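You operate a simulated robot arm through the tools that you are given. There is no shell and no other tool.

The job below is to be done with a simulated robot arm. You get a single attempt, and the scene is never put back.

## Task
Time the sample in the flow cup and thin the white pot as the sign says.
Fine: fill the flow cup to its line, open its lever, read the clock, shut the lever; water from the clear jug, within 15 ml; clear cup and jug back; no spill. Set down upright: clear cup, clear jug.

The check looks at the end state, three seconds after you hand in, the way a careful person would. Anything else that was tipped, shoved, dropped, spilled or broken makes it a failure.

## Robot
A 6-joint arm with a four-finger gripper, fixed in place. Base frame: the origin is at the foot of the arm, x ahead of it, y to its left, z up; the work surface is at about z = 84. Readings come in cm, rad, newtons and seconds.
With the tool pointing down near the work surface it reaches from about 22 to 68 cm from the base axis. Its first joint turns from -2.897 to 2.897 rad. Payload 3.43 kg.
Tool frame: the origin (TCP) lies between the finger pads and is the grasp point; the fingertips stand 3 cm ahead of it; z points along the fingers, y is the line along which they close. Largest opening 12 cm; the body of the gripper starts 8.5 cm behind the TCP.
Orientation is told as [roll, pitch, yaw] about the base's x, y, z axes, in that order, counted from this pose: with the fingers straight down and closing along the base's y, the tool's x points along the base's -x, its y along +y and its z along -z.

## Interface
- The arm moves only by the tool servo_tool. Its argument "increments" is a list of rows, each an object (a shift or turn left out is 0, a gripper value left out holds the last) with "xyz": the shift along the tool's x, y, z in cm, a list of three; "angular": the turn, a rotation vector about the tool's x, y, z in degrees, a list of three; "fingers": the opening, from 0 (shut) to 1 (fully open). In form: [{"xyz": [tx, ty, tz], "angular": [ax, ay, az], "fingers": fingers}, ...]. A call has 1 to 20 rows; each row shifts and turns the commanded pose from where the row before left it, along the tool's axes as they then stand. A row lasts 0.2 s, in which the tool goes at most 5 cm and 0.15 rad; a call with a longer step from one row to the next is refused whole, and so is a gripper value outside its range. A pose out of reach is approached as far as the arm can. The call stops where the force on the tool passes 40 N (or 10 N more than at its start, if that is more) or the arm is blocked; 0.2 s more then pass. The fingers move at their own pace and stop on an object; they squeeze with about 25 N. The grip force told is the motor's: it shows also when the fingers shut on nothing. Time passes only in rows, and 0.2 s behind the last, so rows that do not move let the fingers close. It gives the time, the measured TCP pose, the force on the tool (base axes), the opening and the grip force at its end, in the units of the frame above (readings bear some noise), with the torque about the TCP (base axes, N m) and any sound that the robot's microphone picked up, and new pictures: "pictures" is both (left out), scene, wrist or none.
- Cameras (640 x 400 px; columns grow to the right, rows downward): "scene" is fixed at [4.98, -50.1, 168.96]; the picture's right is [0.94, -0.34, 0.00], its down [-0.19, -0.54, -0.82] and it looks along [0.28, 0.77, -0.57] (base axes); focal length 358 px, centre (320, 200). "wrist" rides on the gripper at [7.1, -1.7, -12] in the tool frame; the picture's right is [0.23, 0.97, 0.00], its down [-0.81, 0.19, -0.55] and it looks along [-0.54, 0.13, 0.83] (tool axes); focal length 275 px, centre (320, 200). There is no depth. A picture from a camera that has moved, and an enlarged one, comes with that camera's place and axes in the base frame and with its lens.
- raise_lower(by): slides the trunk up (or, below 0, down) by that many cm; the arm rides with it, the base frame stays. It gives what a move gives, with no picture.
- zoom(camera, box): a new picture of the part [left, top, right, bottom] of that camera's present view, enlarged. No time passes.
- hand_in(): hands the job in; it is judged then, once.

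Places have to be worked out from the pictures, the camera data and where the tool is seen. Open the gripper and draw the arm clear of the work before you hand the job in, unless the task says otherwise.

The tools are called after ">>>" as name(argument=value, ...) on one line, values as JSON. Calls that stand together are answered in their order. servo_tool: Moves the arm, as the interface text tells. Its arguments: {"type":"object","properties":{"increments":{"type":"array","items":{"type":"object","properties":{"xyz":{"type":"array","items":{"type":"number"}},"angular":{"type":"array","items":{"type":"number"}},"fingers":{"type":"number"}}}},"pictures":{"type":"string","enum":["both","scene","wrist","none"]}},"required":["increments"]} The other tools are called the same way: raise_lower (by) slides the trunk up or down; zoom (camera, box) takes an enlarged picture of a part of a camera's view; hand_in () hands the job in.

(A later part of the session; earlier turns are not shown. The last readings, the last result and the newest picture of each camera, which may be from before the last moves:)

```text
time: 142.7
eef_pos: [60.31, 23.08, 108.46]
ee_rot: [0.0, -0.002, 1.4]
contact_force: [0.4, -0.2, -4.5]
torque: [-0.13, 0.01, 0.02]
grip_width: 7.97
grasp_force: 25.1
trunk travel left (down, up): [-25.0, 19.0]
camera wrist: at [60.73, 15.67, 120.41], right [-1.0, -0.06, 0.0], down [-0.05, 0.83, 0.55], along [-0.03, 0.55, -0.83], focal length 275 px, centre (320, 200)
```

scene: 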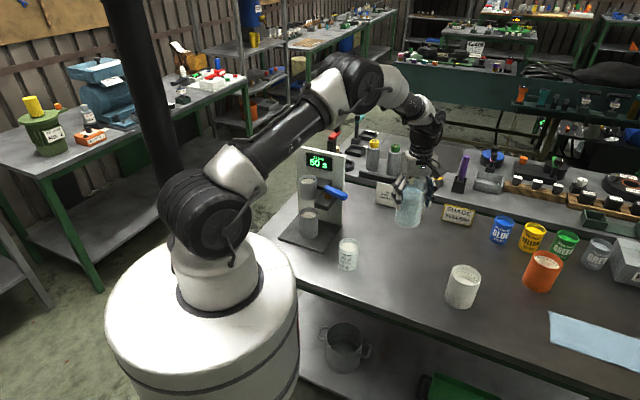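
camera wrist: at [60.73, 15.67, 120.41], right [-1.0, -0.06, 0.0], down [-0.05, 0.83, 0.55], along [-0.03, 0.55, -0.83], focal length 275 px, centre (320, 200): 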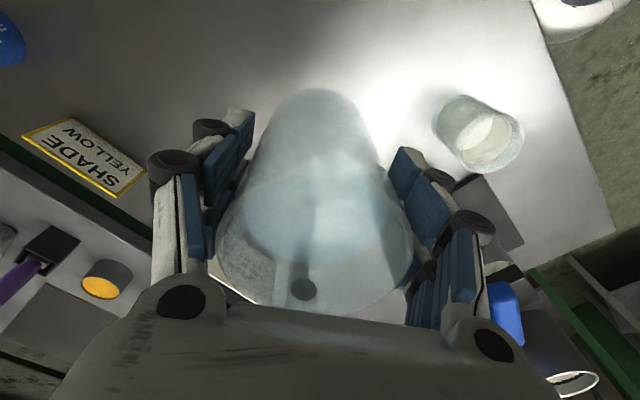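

Now I pre-tilt 24° toward the spout, which should be well short of pouring, before moving to the pot.

>>> servo_tool(increments=[{"angular": [0, -4, 0]}, {"angular": [0, -4, 0]}, {"angular": [0, -4, 0]}, {"angular": [0, -4, 0]}, {"angular": [0, -4, 0]}, {"angular": [0, -4, 0]}, {}], pictures="both")

>>> zoom(camera="scene", box=[370, 150, 450, 240])

```text
time: 144.3
eef_pos: [60.45, 23.23, 108.41]
ee_rot: [-0.001, -0.421, 1.399]
contact_force: [0.1, 0.0, -5.5]
torque: [-0.2, 0.04, -0.01]
grip_width: 7.96
grasp_force: 25.1
trunk travel left (down, up): [-25.0, 19.0]
camera wrist: at [60.03, 11.59, 116.42], right [-0.99, -0.04, -0.1], down [-0.1, 0.54, 0.84], along [0.02, 0.84, -0.54], focal length 275 px, centre (320, 200)
```

scene: 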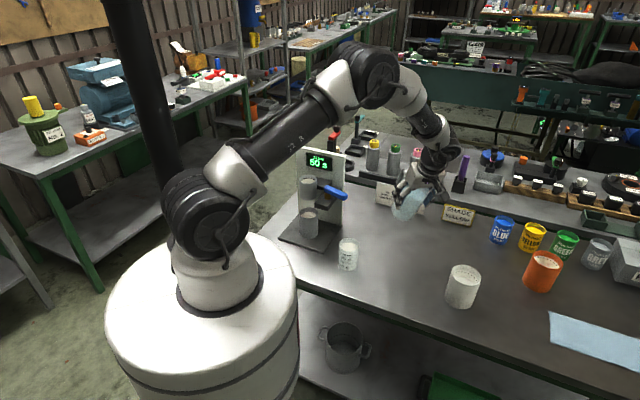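
wrist: 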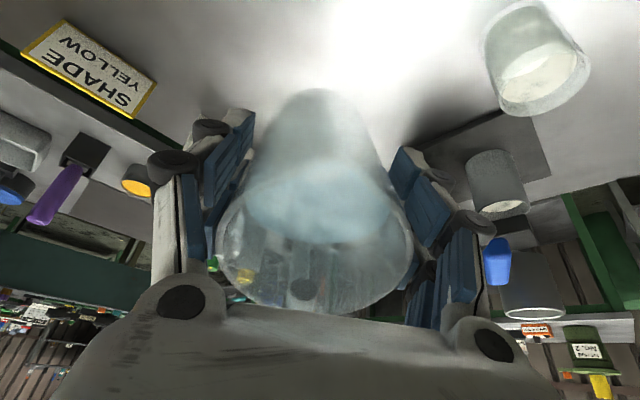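

```text
4.44 times, centred on (410, 195) of scene
camera zoom: at [4.98, -50.1, 168.96], right [0.94, -0.34, 0.0], down [-0.19, -0.54, -0.82], along [0.28, 0.77, -0.57], focal length 1589 px, centre (-80, 222)
```

zoom: 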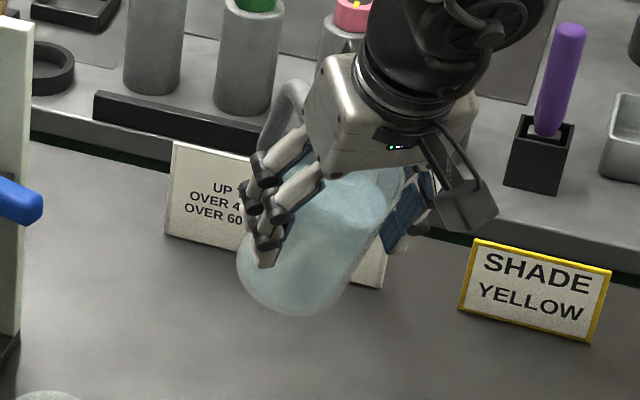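

No spill at 24°, and the pose is steady. I carry it at this height toward the pot, about 60% of the way first.

>>> servo_tool(increments=[{"xyz": [1.1, -1.1, -0.49]}, {"xyz": [2.2, -2.19, -0.98]}, {"xyz": [2.2, -2.19, -0.98]}, {"xyz": [1.6, -1.6, -0.71]}, {}], pictures="both")

```text
time: 145.5
eef_pos: [66.06, 14.16, 108.59]
ee_rot: [-0.001, -0.419, 1.399]
contact_force: [0.4, 0.1, -5.2]
torque: [-0.18, 0.02, 0.03]
grip_width: 7.96
grasp_force: 24.5
trunk travel left (down, up): [-25.0, 19.0]
camera wrist: at [65.62, 2.62, 116.6], right [-0.99, -0.04, -0.09], down [-0.1, 0.54, 0.84], along [0.02, 0.84, -0.54], focal length 275 px, centre (320, 200)
```

scene: 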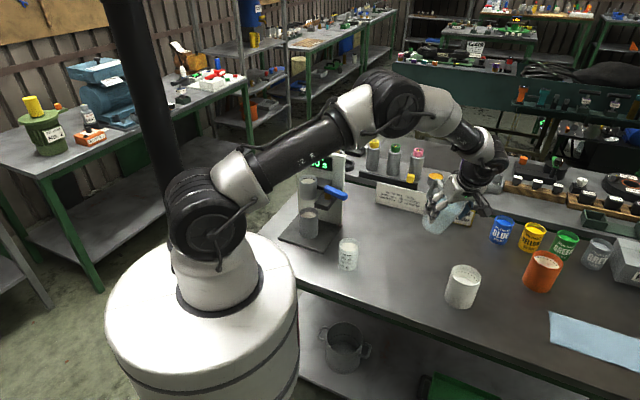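
wrist: 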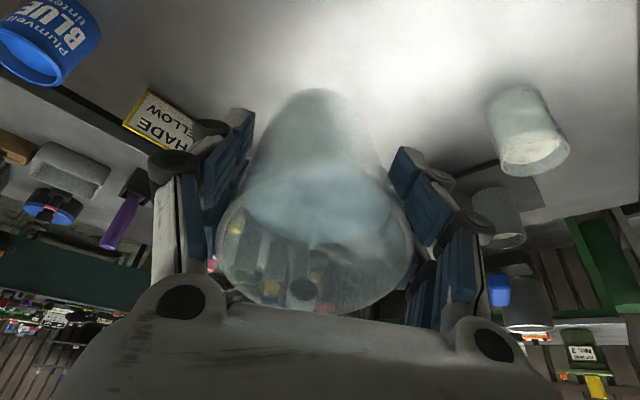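

Reach is fine so far. I go the rest of the way to (69.2, 9.4).

>>> servo_tool(increments=[{"xyz": [1.3, -1.3, -0.57]}, {"xyz": [1.3, -1.3, -0.57]}, {"xyz": [1.2, -1.26, -0.55]}, {}], pictures="both")

>>> zoom(camera="scene", box=[410, 180, 530, 310])

```text
time: 146.5
eef_pos: [69.2, 9.69, 108.39]
ee_rot: [0.0, -0.42, 1.4]
contact_force: [1.2, -0.1, -5.1]
torque: [-0.21, 0.03, 0.02]
grip_width: 7.94
grasp_force: 25.3
trunk travel left (down, up): [-25.0, 19.0]
camera wrist: at [68.77, -1.99, 116.5], right [-0.99, -0.04, -0.09], down [-0.1, 0.54, 0.84], along [0.02, 0.84, -0.54], focal length 275 px, centre (320, 200)
```

scene: 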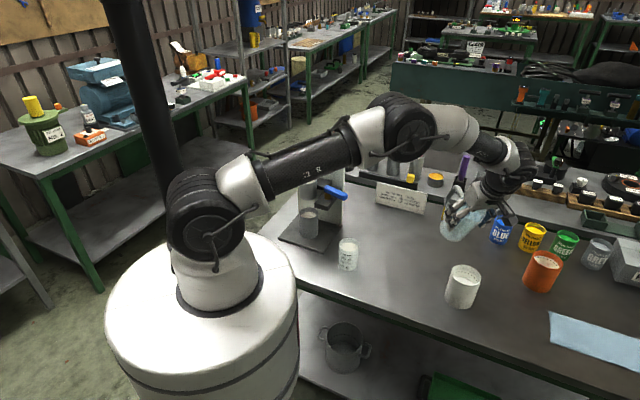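
wrist: 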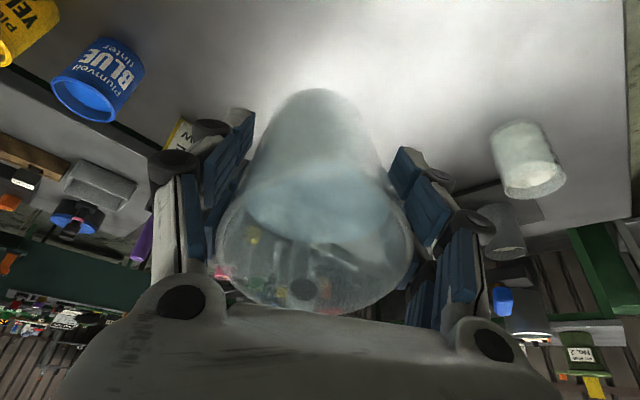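

```text
3.08 times, centred on (470, 245) of scene
camera zoom: at [4.98, -50.1, 168.96], right [0.94, -0.34, 0.0], down [-0.19, -0.54, -0.82], along [0.28, 0.77, -0.57], focal length 1100 px, centre (-142, 62)
```

zoom: 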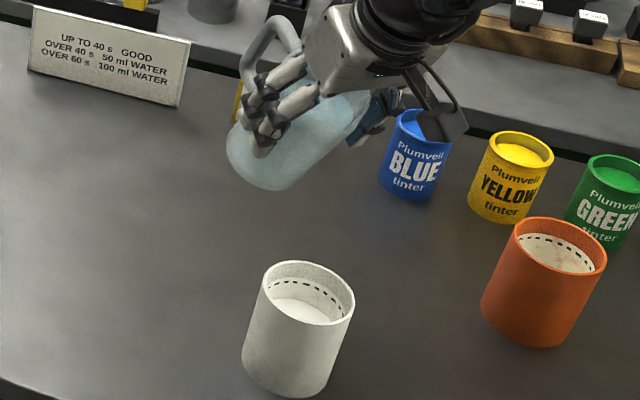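

The pot is straight ahead of the spout; the lip is about 2 cm short of the pot's centre and 16 cm above it. I lower 9 cm vertically at this tilt.

>>> servo_tool(increments=[{"xyz": [0.81, 0, 1.83]}, {"xyz": [1.22, 0, 2.74]}, {"xyz": [1.02, 0, 2.28]}, {"xyz": [0.61, 0, 1.37]}, {}], pictures="both")

>>> zoom(camera="scene", box=[410, 210, 530, 310])

```text
time: 147.7
eef_pos: [68.77, 9.6, 99.43]
ee_rot: [0.001, -0.421, 1.401]
contact_force: [-0.4, 0.3, -5.7]
torque: [-0.17, 0.07, 0.03]
grip_width: 7.95
grasp_force: 24.5
trunk travel left (down, up): [-25.0, 19.0]
camera wrist: at [68.5, -1.95, 107.52], right [-0.99, -0.04, -0.09], down [-0.1, 0.54, 0.84], along [0.02, 0.84, -0.54], focal length 275 px, centre (320, 200)
```

scene: 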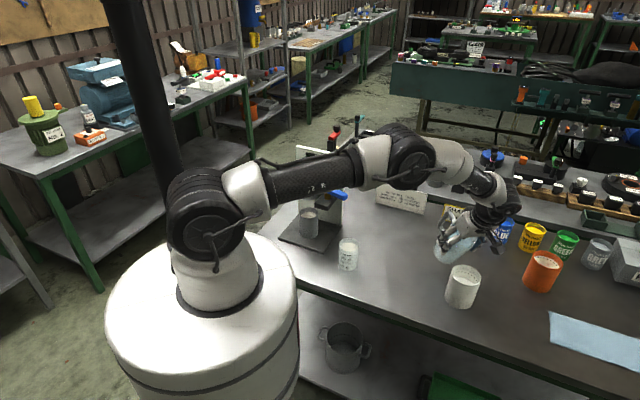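
wrist: 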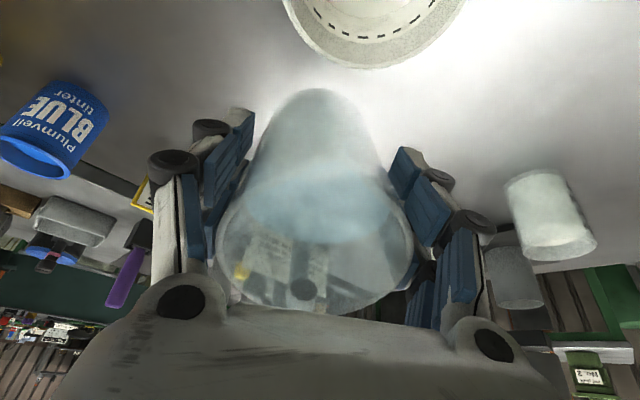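

```text
4.00 times, centred on (470, 260) of scene
camera zoom: at [4.98, -50.1, 168.96], right [0.94, -0.34, 0.0], down [-0.19, -0.54, -0.82], along [0.28, 0.77, -0.57], focal length 1430 px, centre (-280, -40)
```

zoom: 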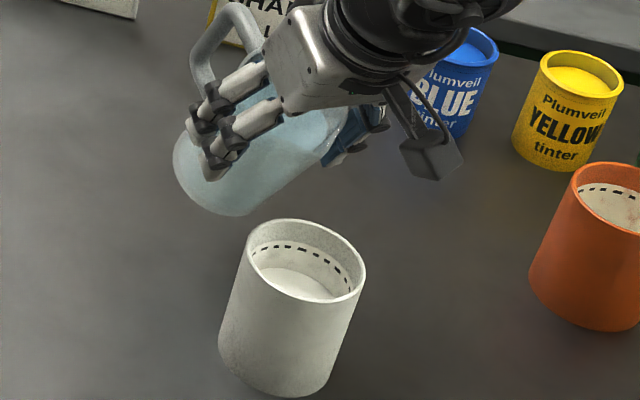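

Well aligned: the lip is about 1.8 cm short of the pot's centre, and the gripper and camera are clear of the rim. I tilt to 36°.

>>> servo_tool(increments=[{"angular": [0, -4, 0]}, {"angular": [0, -4, 0]}, {"angular": [0, -4, 0]}, {}], pictures="both")

>>> zoom(camera="scene", box=[410, 210, 530, 310])

```text
time: 148.7
eef_pos: [69.07, 9.74, 99.53]
ee_rot: [-0.002, -0.631, 1.401]
contact_force: [-0.5, 0.0, -4.3]
torque: [-0.21, 0.02, 0.01]
grip_width: 7.96
grasp_force: 24.8
trunk travel left (down, up): [-25.0, 19.0]
camera wrist: at [68.48, -3.35, 104.94], right [-0.99, -0.02, -0.14], down [-0.13, 0.36, 0.92], along [0.03, 0.93, -0.36], focal length 275 px, centre (320, 200)
```

scene: 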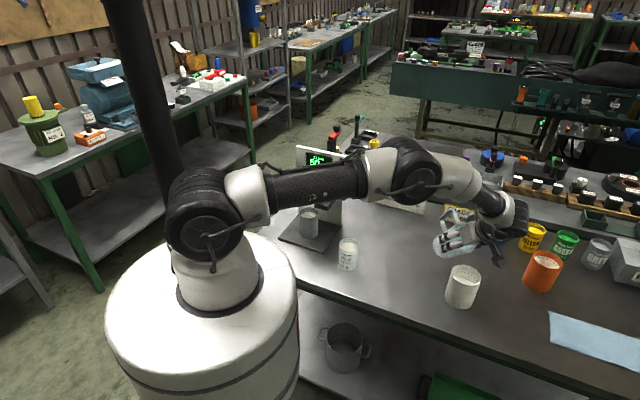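
wrist: 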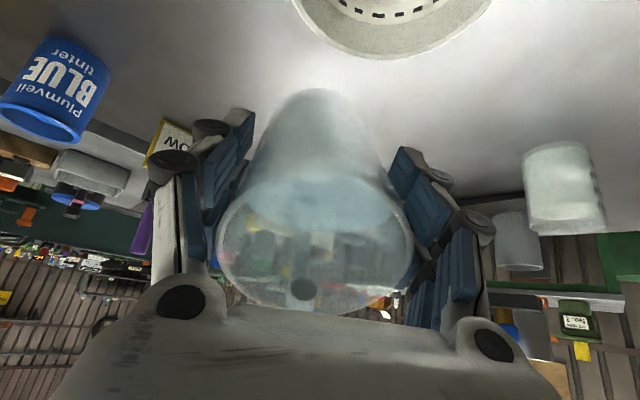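

```text
4.00 times, centred on (470, 260) of scene
camera zoom: at [4.98, -50.1, 168.96], right [0.94, -0.34, 0.0], down [-0.19, -0.54, -0.82], along [0.28, 0.77, -0.57], focal length 1430 px, centre (-280, -40)
```

zoom: 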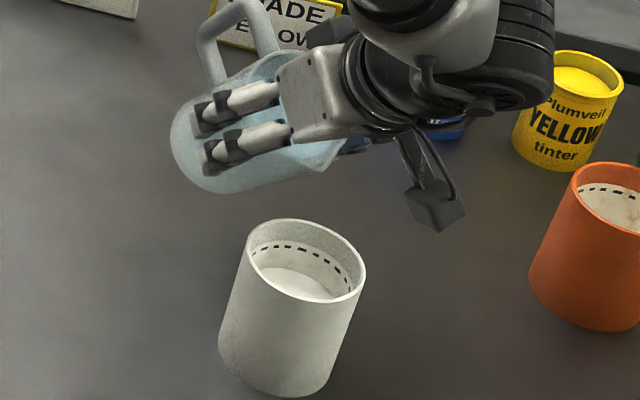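

No flow yet and the spout lip is visible right over the pot. I tilt on in small steps to 42°.

>>> servo_tool(increments=[{"angular": [0, -2, 0]}, {"angular": [0, -2, 0]}, {"angular": [0, -2, 0]}, {}], pictures="wrist")

>>> zoom(camera="scene", box=[410, 210, 530, 310])

```text
time: 149.7
eef_pos: [69.14, 9.67, 99.4]
ee_rot: [0.001, -0.735, 1.401]
contact_force: [-0.5, -0.1, -4.5]
torque: [-0.22, 0.02, -0.02]
grip_width: 7.95
grasp_force: 24.8
trunk travel left (down, up): [-25.0, 19.0]
camera wrist: at [68.43, -3.93, 103.45], right [-0.99, 0.0, -0.15], down [-0.15, 0.26, 0.95], along [0.04, 0.97, -0.26], focal length 275 px, centre (320, 200)
```

wrist: 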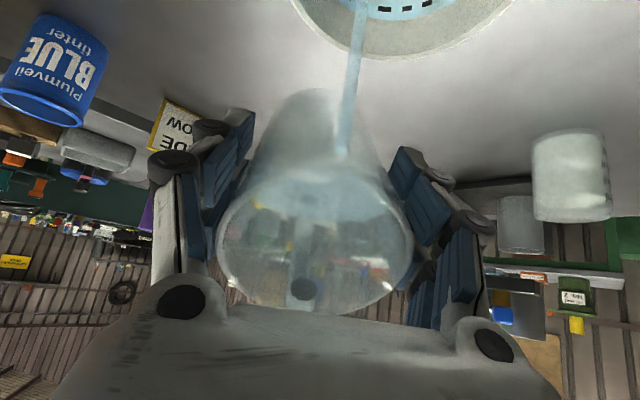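

```text
4.00 times, centred on (470, 260) of scene
camera zoom: at [4.98, -50.1, 168.96], right [0.94, -0.34, 0.0], down [-0.19, -0.54, -0.82], along [0.28, 0.77, -0.57], focal length 1430 px, centre (-280, -40)
```

zoom: 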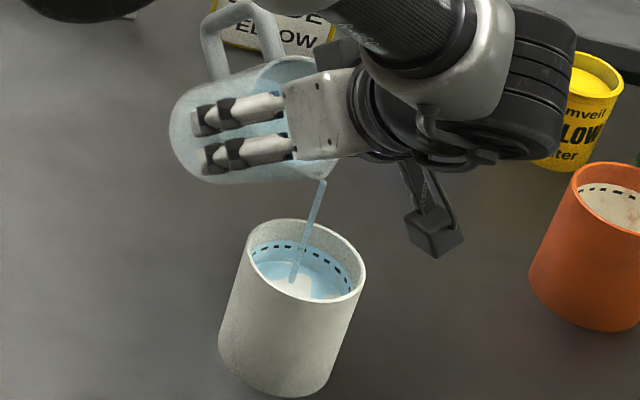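

The stream has started and lands in the pot. I check the level at once with a strong zoom, before any more time passes.

>>> zoom(camera="scene", box=[445, 262, 485, 287])

```text
16.00 times, centred on (465, 274) of scene
camera zoom: at [4.98, -50.1, 168.96], right [0.94, -0.34, 0.0], down [-0.19, -0.54, -0.82], along [0.28, 0.77, -0.57], focal length 5720 px, centre (-2000, -992)
```

zoom: 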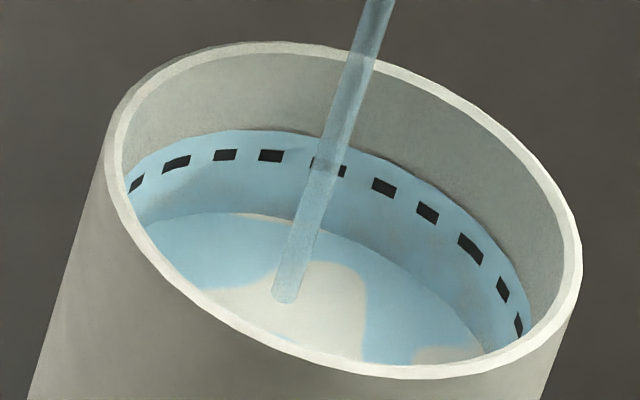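

The surface has already risen about 27 of the expected 46 px (around 30 ml). I tilt back immediately to stop.

>>> servo_tool(increments=[{"angular": [0, 8, 0]}, {"angular": [0, 6, 0]}, {}], pictures="scene")

>>> zoom(camera="scene", box=[445, 262, 485, 287])

>>> zoom(camera="scene", box=[410, 210, 530, 310])

```text
time: 150.5
eef_pos: [69.03, 9.6, 99.38]
ee_rot: [-0.001, -0.488, 1.4]
contact_force: [-0.1, 0.1, -4.1]
torque: [-0.15, 0.01, -0.01]
grip_width: 7.96
grasp_force: 25.2
trunk travel left (down, up): [-25.0, 19.0]
```

scene: 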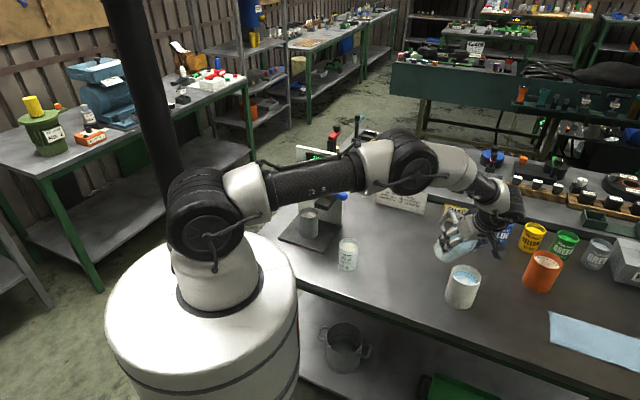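

```text
16.00 times, centred on (465, 274) of scene
camera zoom: at [4.98, -50.1, 168.96], right [0.94, -0.34, 0.0], down [-0.19, -0.54, -0.82], along [0.28, 0.77, -0.57], focal length 5720 px, centre (-2000, -992)
```

zoom: 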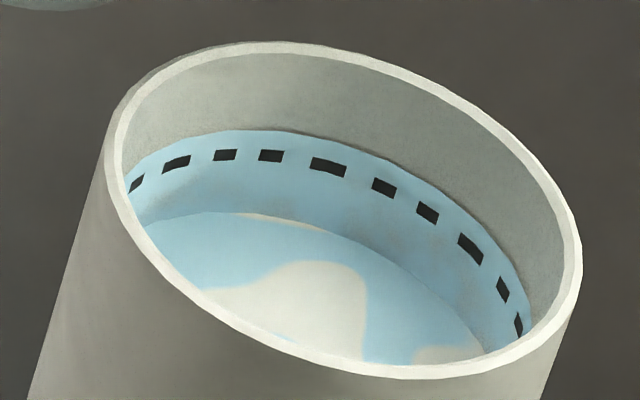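

```text
4.00 times, centred on (470, 260) of scene
camera zoom: at [4.98, -50.1, 168.96], right [0.94, -0.34, 0.0], down [-0.19, -0.54, -0.82], along [0.28, 0.77, -0.57], focal length 1430 px, centre (-280, -40)
```

zoom: 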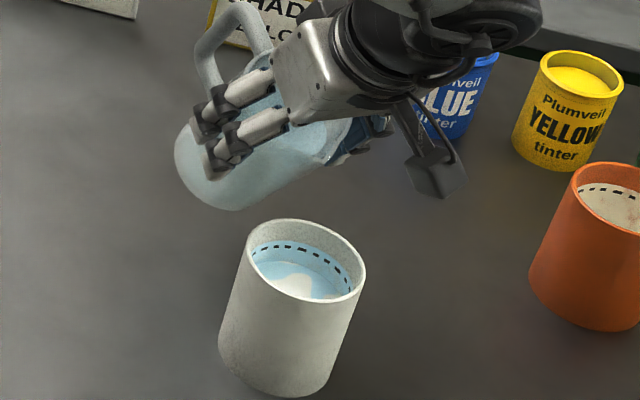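

The pot's surface has risen 28 px, which with its inner radius of about 3.7 cm is about 32 ml. I need about 18 ml more (to 44 px). I creep back up to 40° and look for flow.

>>> servo_tool(increments=[{"angular": [0, -6, 0]}, {"angular": [0, -6, 0]}], pictures="none")

>>> zoom(camera="scene", box=[445, 250, 485, 287])

```text
time: 151.1
eef_pos: [69.09, 9.66, 99.47]
ee_rot: [-0.002, -0.698, 1.401]
contact_force: [0.1, -0.5, -4.8]
torque: [-0.22, 0.02, 0.0]
grip_width: 7.97
grasp_force: 25.1
trunk travel left (down, up): [-25.0, 19.0]
```

```text
10.81 times, centred on (465, 268) of scene
camera zoom: at [4.98, -50.1, 168.96], right [0.94, -0.34, 0.0], down [-0.19, -0.54, -0.82], along [0.28, 0.77, -0.57], focal length 3865 px, centre (-1248, -540)
```

zoom: 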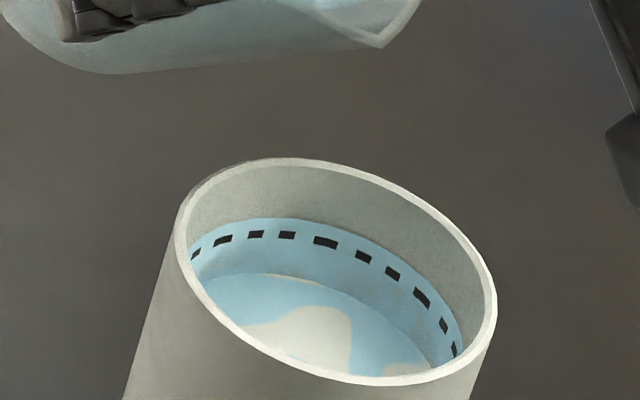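

No flow at 40°. I go up 1.5° and look again.

>>> servo_tool(increments=[{"angular": [0, -1.5, 0]}, {}], pictures="none")

>>> zoom(camera="scene", box=[445, 250, 485, 287])

```text
time: 151.7
eef_pos: [69.11, 9.58, 99.36]
ee_rot: [0.001, -0.726, 1.401]
contact_force: [-0.2, 0.1, -5.2]
torque: [-0.15, 0.03, 0.03]
grip_width: 7.94
grasp_force: 25.2
trunk travel left (down, up): [-25.0, 19.0]
```

```text
10.81 times, centred on (465, 268) of scene
camera zoom: at [4.98, -50.1, 168.96], right [0.94, -0.34, 0.0], down [-0.19, -0.54, -0.82], along [0.28, 0.77, -0.57], focal length 3865 px, centre (-1248, -540)
```

zoom: 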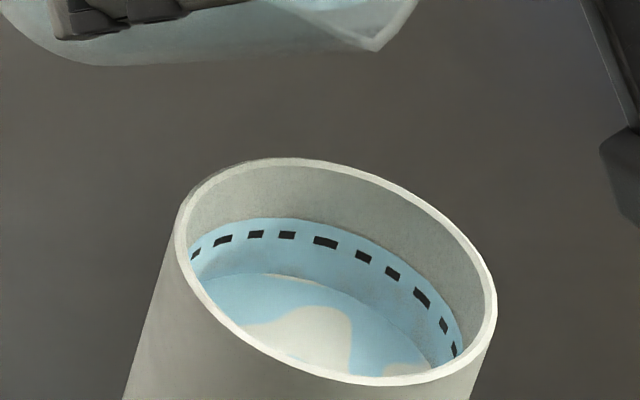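

Still none at 41.5°. Another 1°.

>>> servo_tool(increments=[{"angular": [0, -1.2, 0]}, {}], pictures="none")

>>> zoom(camera="scene", box=[445, 250, 485, 287])

```text
time: 152.3
eef_pos: [69.03, 9.53, 99.37]
ee_rot: [-0.001, -0.748, 1.399]
contact_force: [0.5, 0.2, -4.3]
torque: [-0.21, 0.03, 0.01]
grip_width: 7.96
grasp_force: 25.1
trunk travel left (down, up): [-25.0, 19.0]
```

```text
10.81 times, centred on (465, 268) of scene
camera zoom: at [4.98, -50.1, 168.96], right [0.94, -0.34, 0.0], down [-0.19, -0.54, -0.82], along [0.28, 0.77, -0.57], focal length 3865 px, centre (-1248, -540)
```

zoom: 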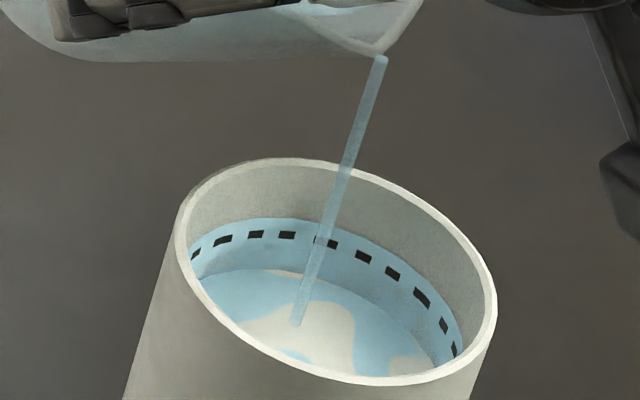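

It is flowing now. I measure at high zoom before more time passes.

>>> zoom(camera="scene", box=[445, 262, 485, 287])

```text
16.00 times, centred on (465, 274) of scene
camera zoom: at [4.98, -50.1, 168.96], right [0.94, -0.34, 0.0], down [-0.19, -0.54, -0.82], along [0.28, 0.77, -0.57], focal length 5720 px, centre (-2000, -992)
```

zoom: 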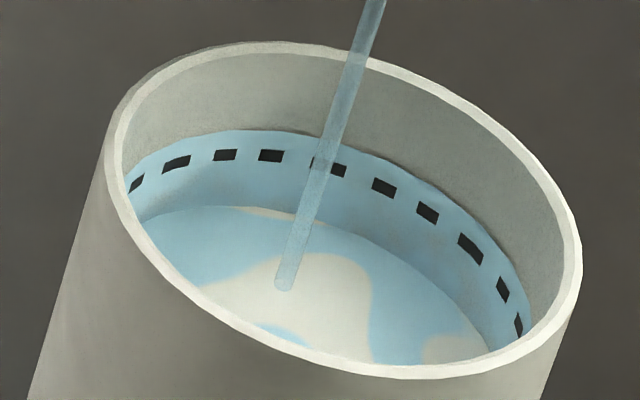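

It is at about 34 px (~39 ml). I hold one more 0.2 s row and then tilt back.

>>> servo_tool(increments=[{}, {"angular": [0, 6, 0]}, {"angular": [0, 8, 0]}, {}], pictures="none")

>>> zoom(camera="scene", box=[445, 262, 485, 287])

>>> zoom(camera="scene", box=[410, 210, 530, 310])

```text
time: 153.3
eef_pos: [69.0, 9.64, 99.41]
ee_rot: [0.0, -0.501, 1.397]
contact_force: [-0.3, 0.2, -3.8]
torque: [-0.17, 0.03, -0.03]
grip_width: 7.95
grasp_force: 24.7
trunk travel left (down, up): [-25.0, 19.0]
```

```text
16.00 times, centred on (465, 274) of scene
camera zoom: at [4.98, -50.1, 168.96], right [0.94, -0.34, 0.0], down [-0.19, -0.54, -0.82], along [0.28, 0.77, -0.57], focal length 5720 px, centre (-2000, -992)
```

zoom: 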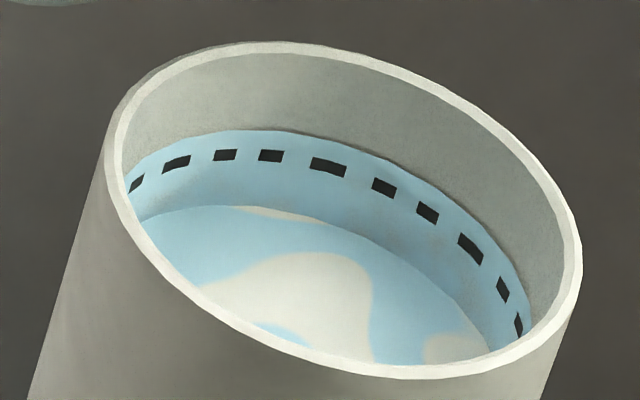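

```text
4.00 times, centred on (470, 260) of scene
camera zoom: at [4.98, -50.1, 168.96], right [0.94, -0.34, 0.0], down [-0.19, -0.54, -0.82], along [0.28, 0.77, -0.57], focal length 1430 px, centre (-280, -40)
```

zoom: 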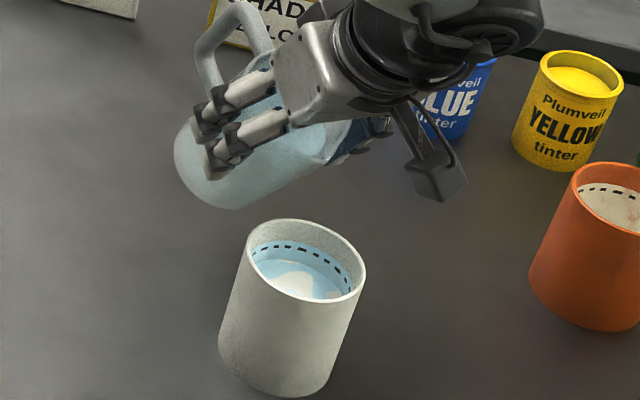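

About 35 px, roughly 40 ml. I want 9 px more, so I creep back to 43.3° and look.

>>> servo_tool(increments=[{"angular": [0, -7, 0]}, {"angular": [0, -7.3, 0]}, {}], pictures="none")

>>> zoom(camera="scene", box=[445, 262, 485, 287])

```text
time: 154.1
eef_pos: [69.17, 9.7, 99.37]
ee_rot: [-0.004, -0.752, 1.4]
contact_force: [-0.1, -0.9, -4.0]
torque: [-0.18, 0.01, 0.02]
grip_width: 7.97
grasp_force: 24.7
trunk travel left (down, up): [-25.0, 19.0]
```

```text
16.00 times, centred on (465, 274) of scene
camera zoom: at [4.98, -50.1, 168.96], right [0.94, -0.34, 0.0], down [-0.19, -0.54, -0.82], along [0.28, 0.77, -0.57], focal length 5720 px, centre (-2000, -992)
```

zoom: 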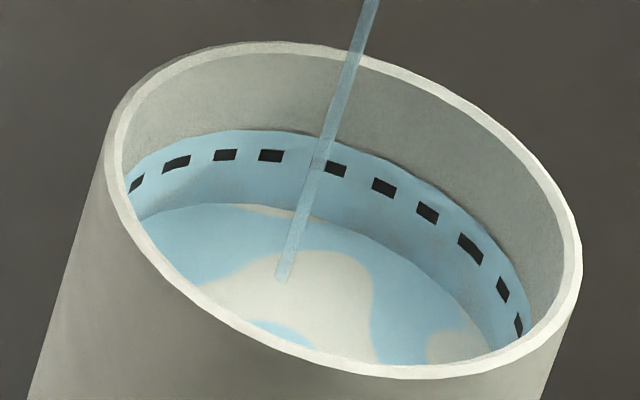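

A thin stream is running, now at 37 px. I hold 0.4 s more and look.

>>> servo_tool(increments=[{"angular": [0, -0.4, 0]}, {}], pictures="none")

>>> zoom(camera="scene", box=[445, 262, 485, 287])

```text
time: 154.7
eef_pos: [69.19, 9.75, 99.44]
ee_rot: [0.0, -0.76, 1.399]
contact_force: [0.3, 0.5, -5.1]
torque: [-0.2, 0.03, -0.01]
grip_width: 7.96
grasp_force: 24.7
trunk travel left (down, up): [-25.0, 19.0]
```

```text
16.00 times, centred on (465, 274) of scene
camera zoom: at [4.98, -50.1, 168.96], right [0.94, -0.34, 0.0], down [-0.19, -0.54, -0.82], along [0.28, 0.77, -0.57], focal length 5720 px, centre (-2000, -992)
```

zoom: 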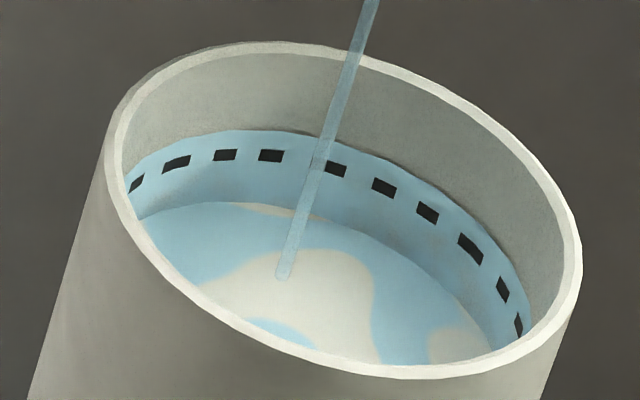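

At about 39 px. One more small step.

>>> servo_tool(increments=[{"angular": [0, -0.5, 0]}, {}], pictures="none")

>>> zoom(camera="scene", box=[445, 262, 485, 287])

```text
time: 155.3
eef_pos: [69.07, 9.5, 99.41]
ee_rot: [-0.001, -0.768, 1.399]
contact_force: [0.8, -0.2, -4.6]
torque: [-0.17, 0.04, -0.02]
grip_width: 7.94
grasp_force: 24.6
trunk travel left (down, up): [-25.0, 19.0]
```

```text
16.00 times, centred on (465, 274) of scene
camera zoom: at [4.98, -50.1, 168.96], right [0.94, -0.34, 0.0], down [-0.19, -0.54, -0.82], along [0.28, 0.77, -0.57], focal length 5720 px, centre (-2000, -992)
```

zoom: 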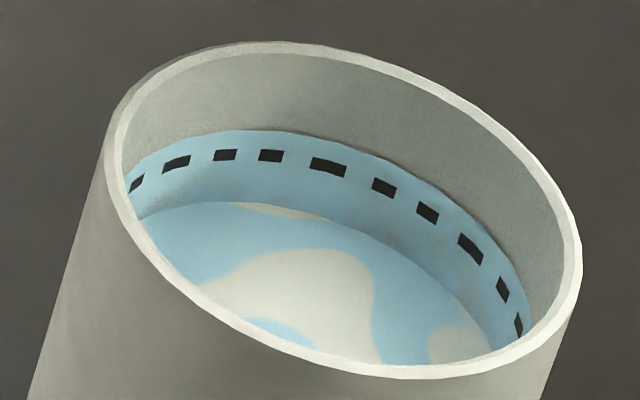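

The flow stopped by itself, at about 39 px (44 ml). I add 1° more.

>>> servo_tool(increments=[{"angular": [0, -1, 0]}, {}, {}], pictures="none")

>>> zoom(camera="scene", box=[445, 262, 485, 287])

```text
time: 156.1
eef_pos: [69.11, 9.62, 99.39]
ee_rot: [0.001, -0.785, 1.401]
contact_force: [0.0, -0.3, -4.5]
torque: [-0.15, 0.06, 0.0]
grip_width: 7.94
grasp_force: 24.7
trunk travel left (down, up): [-25.0, 19.0]
```

```text
16.00 times, centred on (465, 274) of scene
camera zoom: at [4.98, -50.1, 168.96], right [0.94, -0.34, 0.0], down [-0.19, -0.54, -0.82], along [0.28, 0.77, -0.57], focal length 5720 px, centre (-2000, -992)
```

zoom: 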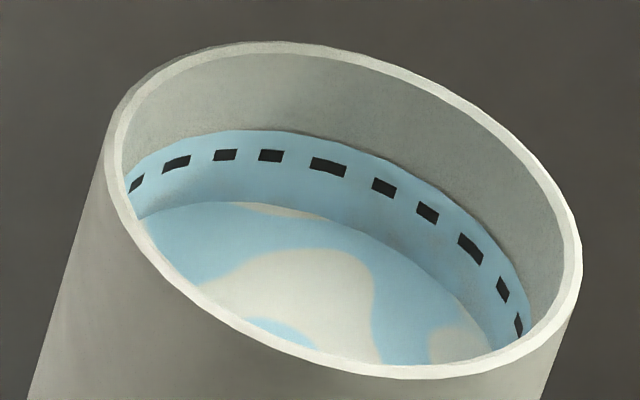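

No flow yet, so there is a small threshold. Another 0.8°.

>>> servo_tool(increments=[{"angular": [0, -0.8, 0]}, {}], pictures="none")

>>> zoom(camera="scene", box=[445, 262, 485, 287])

```text
time: 156.7
eef_pos: [69.15, 9.62, 99.32]
ee_rot: [0.001, -0.8, 1.4]
contact_force: [0.7, -1.1, -4.9]
torque: [-0.15, 0.03, -0.01]
grip_width: 7.95
grasp_force: 24.9
trunk travel left (down, up): [-25.0, 19.0]
```

```text
16.00 times, centred on (465, 274) of scene
camera zoom: at [4.98, -50.1, 168.96], right [0.94, -0.34, 0.0], down [-0.19, -0.54, -0.82], along [0.28, 0.77, -0.57], focal length 5720 px, centre (-2000, -992)
```

zoom: 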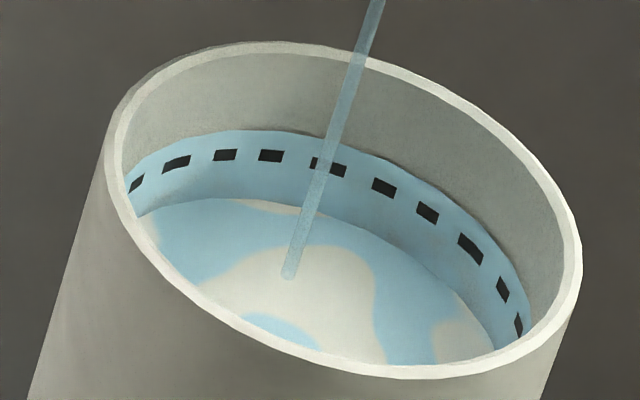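

Now at 42 px (~48 ml) and flowing, so I tilt back now; the tail should bring it to about 50 ml.

>>> servo_tool(increments=[{"angular": [0, 6, 0]}, {"angular": [0, 8, 0]}, {"angular": [0, 8, 0]}, {}], pictures="both")

>>> zoom(camera="scene", box=[445, 262, 485, 287])

>>> zoom(camera="scene", box=[410, 210, 530, 310])

```text
time: 157.7
eef_pos: [69.05, 9.67, 99.48]
ee_rot: [-0.002, -0.413, 1.397]
contact_force: [0.2, -0.1, -5.3]
torque: [-0.13, 0.05, 0.01]
grip_width: 7.95
grasp_force: 25.3
trunk travel left (down, up): [-25.0, 19.0]
camera wrist: at [68.76, -1.99, 107.53], right [-0.99, -0.04, -0.09], down [-0.1, 0.55, 0.83], along [0.02, 0.84, -0.55], focal length 275 px, centre (320, 200)
```

scene: 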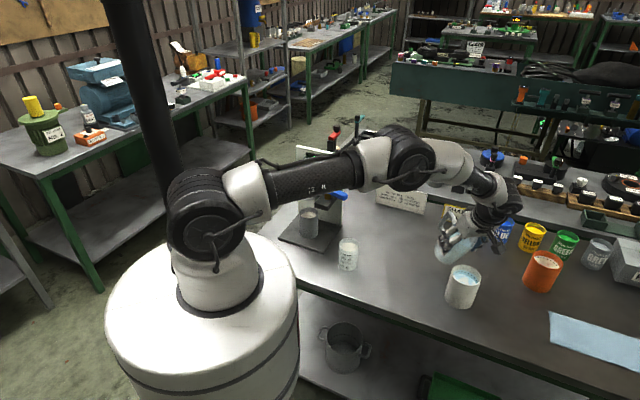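
wrist: 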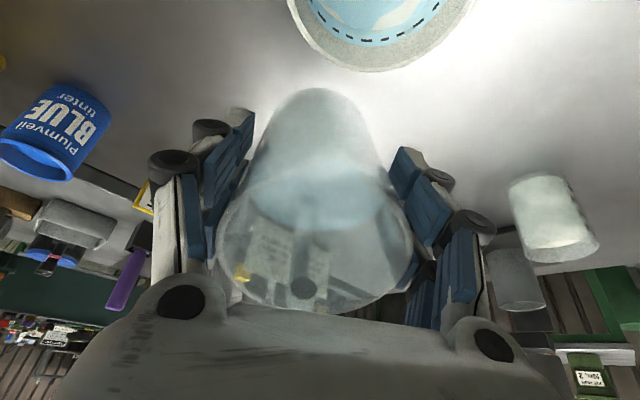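

```text
16.00 times, centred on (465, 274) of scene
camera zoom: at [4.98, -50.1, 168.96], right [0.94, -0.34, 0.0], down [-0.19, -0.54, -0.82], along [0.28, 0.77, -0.57], focal length 5720 px, centre (-2000, -992)
```

zoom: 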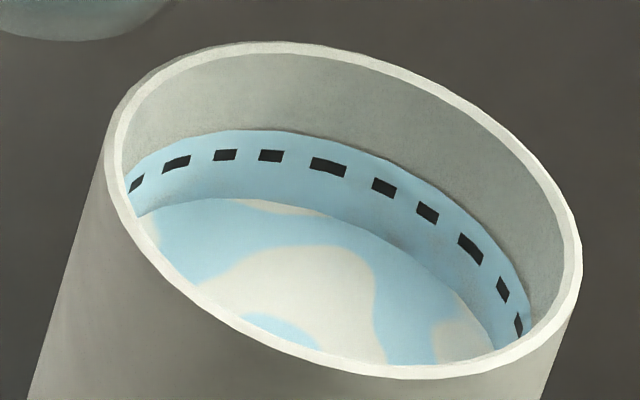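

```text
4.00 times, centred on (470, 260) of scene
camera zoom: at [4.98, -50.1, 168.96], right [0.94, -0.34, 0.0], down [-0.19, -0.54, -0.82], along [0.28, 0.77, -0.57], focal length 1430 px, centre (-280, -40)
```

zoom: 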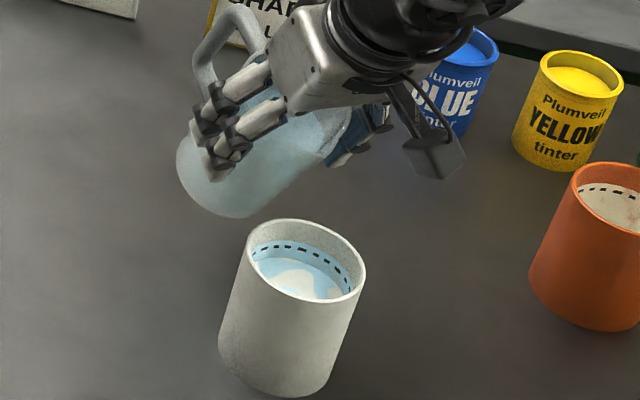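

The level rests at about 43 px, near 49 ml. I now raise the jug the way it came, then carry it back toward its place, still tilted.

>>> servo_tool(increments=[{"xyz": [-0.61, 0, -1.37]}, {"xyz": [-1.02, 0, -2.28]}, {"xyz": [-1.22, 0, -2.74]}, {"xyz": [-0.81, 0, -1.83]}, {"xyz": [-1.2, 1.2, 0.53]}, {"xyz": [-2.2, 2.2, 0.97]}, {"xyz": [-2.2, 2.2, 0.97]}, {"xyz": [-2.2, 2.2, 0.97]}, {"xyz": [-1.9, 1.9, 0.85]}, {"xyz": [-1.12, 1.22, 0.52]}, {"angular": [0, 4, 0]}, {"angular": [0, 4, 0]}, {"angular": [0, 4, 0]}, {"angular": [0, 4, 0]}, {"angular": [0, 4, 0]}, {"angular": [0, 3.8, 0]}, {}], pictures="both")

```text
time: 161.3
eef_pos: [60.31, 23.3, 108.37]
ee_rot: [-0.002, 0.002, 1.399]
contact_force: [0.1, 0.0, -4.9]
torque: [-0.11, -0.01, -0.01]
grip_width: 7.93
grasp_force: 25.3
trunk travel left (down, up): [-25.0, 19.0]
camera wrist: at [60.72, 15.84, 120.37], right [-1.0, -0.06, 0.0], down [-0.05, 0.83, 0.55], along [-0.03, 0.55, -0.83], focal length 275 px, centre (320, 200)
```

scene: 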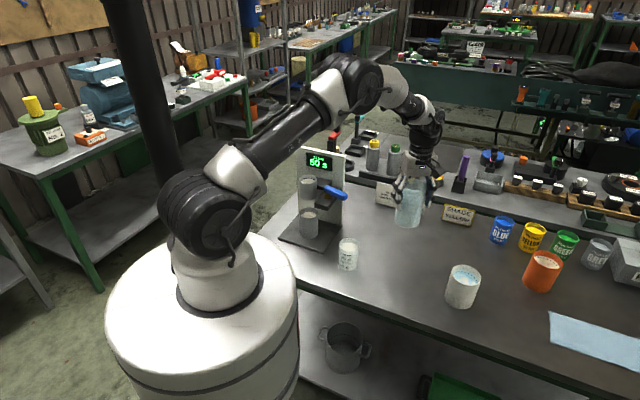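
wrist: 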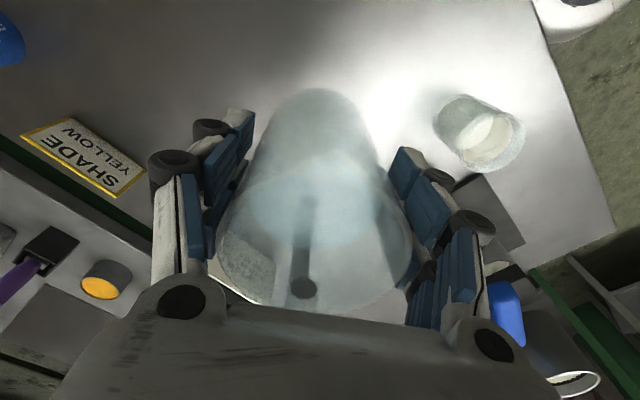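

The jug is upright at the same pose as before, nothing spilled. I turn it back by 134° to its original heading.

>>> servo_tool(increments=[{"angular": [0, 0, 4]}, {"angular": [0, 0, 8]}, {"angular": [0, 0, 8]}, {"angular": [0, 0, 8]}, {"angular": [0, 0, 8]}, {"angular": [0, 0, 8]}, {"angular": [0, 0, 8]}, {"angular": [0, 0, 8]}, {"angular": [0, 0, 8]}, {"angular": [0, 0, 8]}, {"angular": [0, 0, 8]}, {"angular": [0, 0, 8]}, {"angular": [0, 0, 8]}, {"angular": [0, 0, 8]}, {"angular": [0, 0, 8]}, {"angular": [0, 0, 8]}, {"angular": [0, 0, 8]}, {"angular": [0, 0, 6]}, {"angular": [0, 0, 4]}, {}], pictures="both")

>>> zoom(camera="scene", box=[370, 150, 450, 240])

```text
time: 165.5
eef_pos: [60.45, 23.21, 108.42]
ee_rot: [0.0, 0.0, -1.08]
contact_force: [0.5, 0.9, -3.7]
torque: [0.13, 0.07, -0.02]
grip_width: 7.95
grasp_force: 24.6
trunk travel left (down, up): [-25.0, 19.0]
camera wrist: at [55.5, 28.6, 120.36], right [0.75, 0.66, 0.0], down [0.55, -0.62, 0.55], along [0.37, -0.42, -0.83], focal length 275 px, centre (320, 200)
```

scene: 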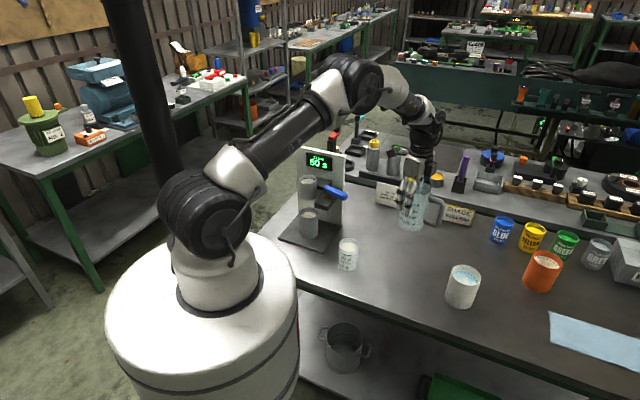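
wrist: 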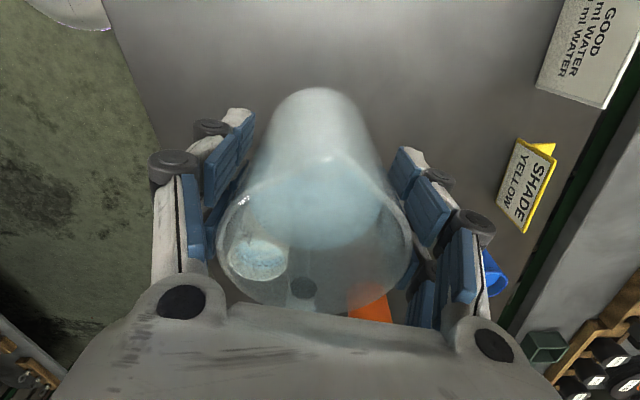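

```text
4.44 times, centred on (410, 195) of scene
camera zoom: at [4.98, -50.1, 168.96], right [0.94, -0.34, 0.0], down [-0.19, -0.54, -0.82], along [0.28, 0.77, -0.57], focal length 1589 px, centre (-80, 222)
```

zoom: 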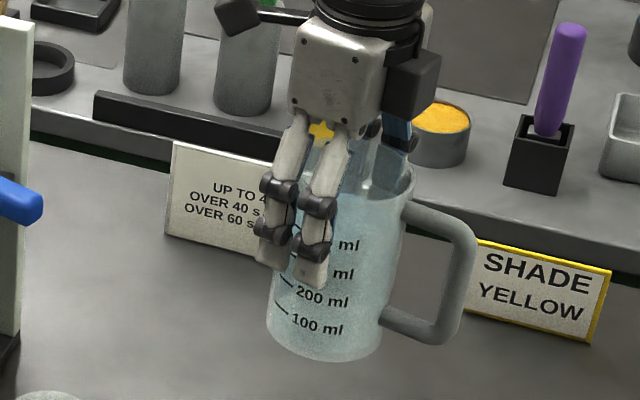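

I over-turned by 8° (yaw -62° instead of -54°), so I turn back 8° and compare the water level with the first lift at the same pose.

>>> servo_tool(increments=[{"angular": [0, 0, -4]}, {"angular": [0, 0, -4.1]}, {}, {}], pictures="both")

>>> zoom(camera="scene", box=[370, 150, 450, 240])

```text
time: 166.5
eef_pos: [60.59, 23.19, 108.43]
ee_rot: [0.0, 0.001, -0.938]
contact_force: [0.8, -0.2, -4.6]
torque: [0.1, 0.09, 0.03]
grip_width: 7.96
grasp_force: 24.9
trunk travel left (down, up): [-25.0, 19.0]
camera wrist: at [54.78, 27.86, 120.36], right [0.65, 0.76, 0.0], down [0.63, -0.54, 0.55], along [0.42, -0.36, -0.83], focal length 275 px, centre (320, 200)
```

scene: 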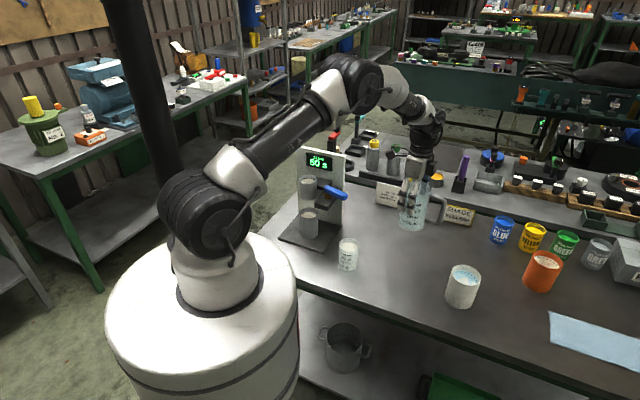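
wrist: 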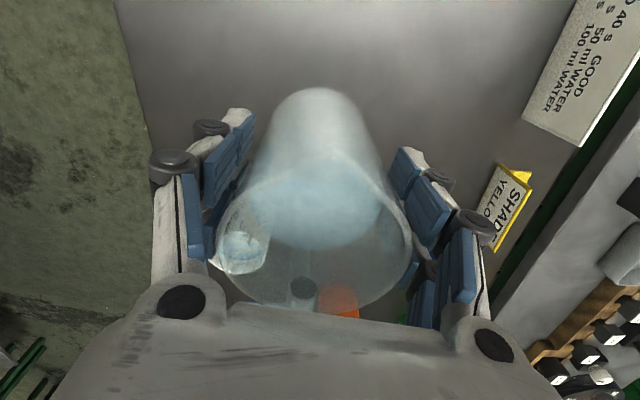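

```text
4.44 times, centred on (410, 195) of scene
camera zoom: at [4.98, -50.1, 168.96], right [0.94, -0.34, 0.0], down [-0.19, -0.54, -0.82], along [0.28, 0.77, -0.57], focal length 1589 px, centre (-80, 222)
```

zoom: 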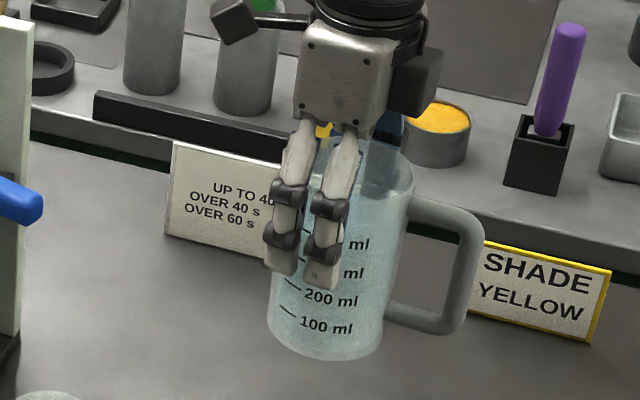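

The wrist view shows the level down by about 1.1 cm against the first lift, again about 49 ml. Now I lower the jug to its place, slowing near the table.

>>> servo_tool(increments=[{"xyz": [0, 0, 1.5]}, {"xyz": [0, 0, 3]}, {"xyz": [0, 0, 3]}, {"xyz": [0, 0, 3]}, {"xyz": [0, 0, 2]}, {"xyz": [0, 0, 1.2]}, {"xyz": [0, 0, 0.5]}, {}], pictures="none")

>>> zoom(camera="scene", box=[370, 200, 450, 290])

```text
time: 168.3
eef_pos: [60.43, 23.06, 94.01]
ee_rot: [0.001, 0.0, -0.937]
contact_force: [0.3, -1.1, -4.7]
torque: [0.11, 0.07, 0.0]
grip_width: 7.96
grasp_force: 24.8
trunk travel left (down, up): [-25.0, 19.0]
```

```text
4.44 times, centred on (410, 245) of scene
camera zoom: at [4.98, -50.1, 168.96], right [0.94, -0.34, 0.0], down [-0.19, -0.54, -0.82], along [0.28, 0.77, -0.57], focal length 1589 px, centre (-80, 0)
```

zoom: 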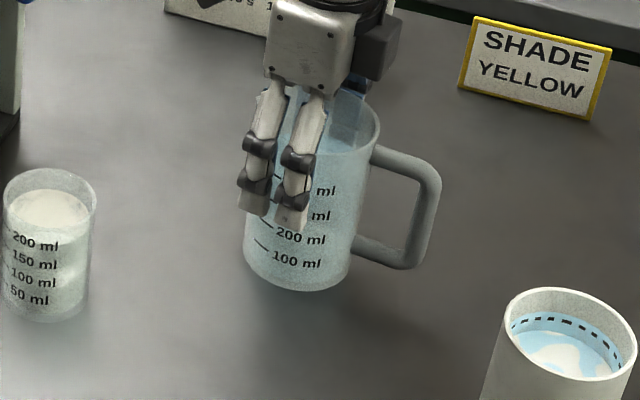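

It is about 0.9 cm above the table and lined up. I lower in small steps to contact.

>>> servo_tool(increments=[{"xyz": [0, 0, 0.4]}, {"xyz": [0, 0, 0.3]}, {"xyz": [0, 0, 0.15]}, {}], pictures="none")

```text
time: 169.3
eef_pos: [60.44, 23.19, 93.28]
ee_rot: [0.0, 0.0, -0.938]
contact_force: [-1.1, -0.5, -4.1]
torque: [0.07, 0.09, 0.02]
grip_width: 7.94
grasp_force: 25.0
trunk travel left (down, up): [-25.0, 19.0]
```

Still hanging. Smaller steps yet.

>>> servo_tool(increments=[{"xyz": [0, 0, 0.1]}, {"xyz": [0, 0, 0.1]}, {}], pictures="none")

```text
time: 170.1
eef_pos: [60.37, 23.22, 93.21]
ee_rot: [0.001, 0.0, -0.936]
contact_force: [-0.8, -0.3, -4.2]
torque: [0.09, 0.08, -0.01]
grip_width: 7.93
grasp_force: 24.5
trunk travel left (down, up): [-25.0, 19.0]
```

>>> servo_tool(increments=[{"xyz": [0, 0, 0.12]}, {"xyz": [0, 0, 0.1]}, {}], pictures="none")

```text
time: 170.9
eef_pos: [60.56, 23.13, 93.24]
ee_rot: [0.003, -0.003, -0.938]
contact_force: [-0.6, 1.4, 8.7]
torque: [-0.4, 0.14, -0.03]
grip_width: 7.96
grasp_force: 25.1
trunk travel left (down, up): [-25.0, 19.0]
```

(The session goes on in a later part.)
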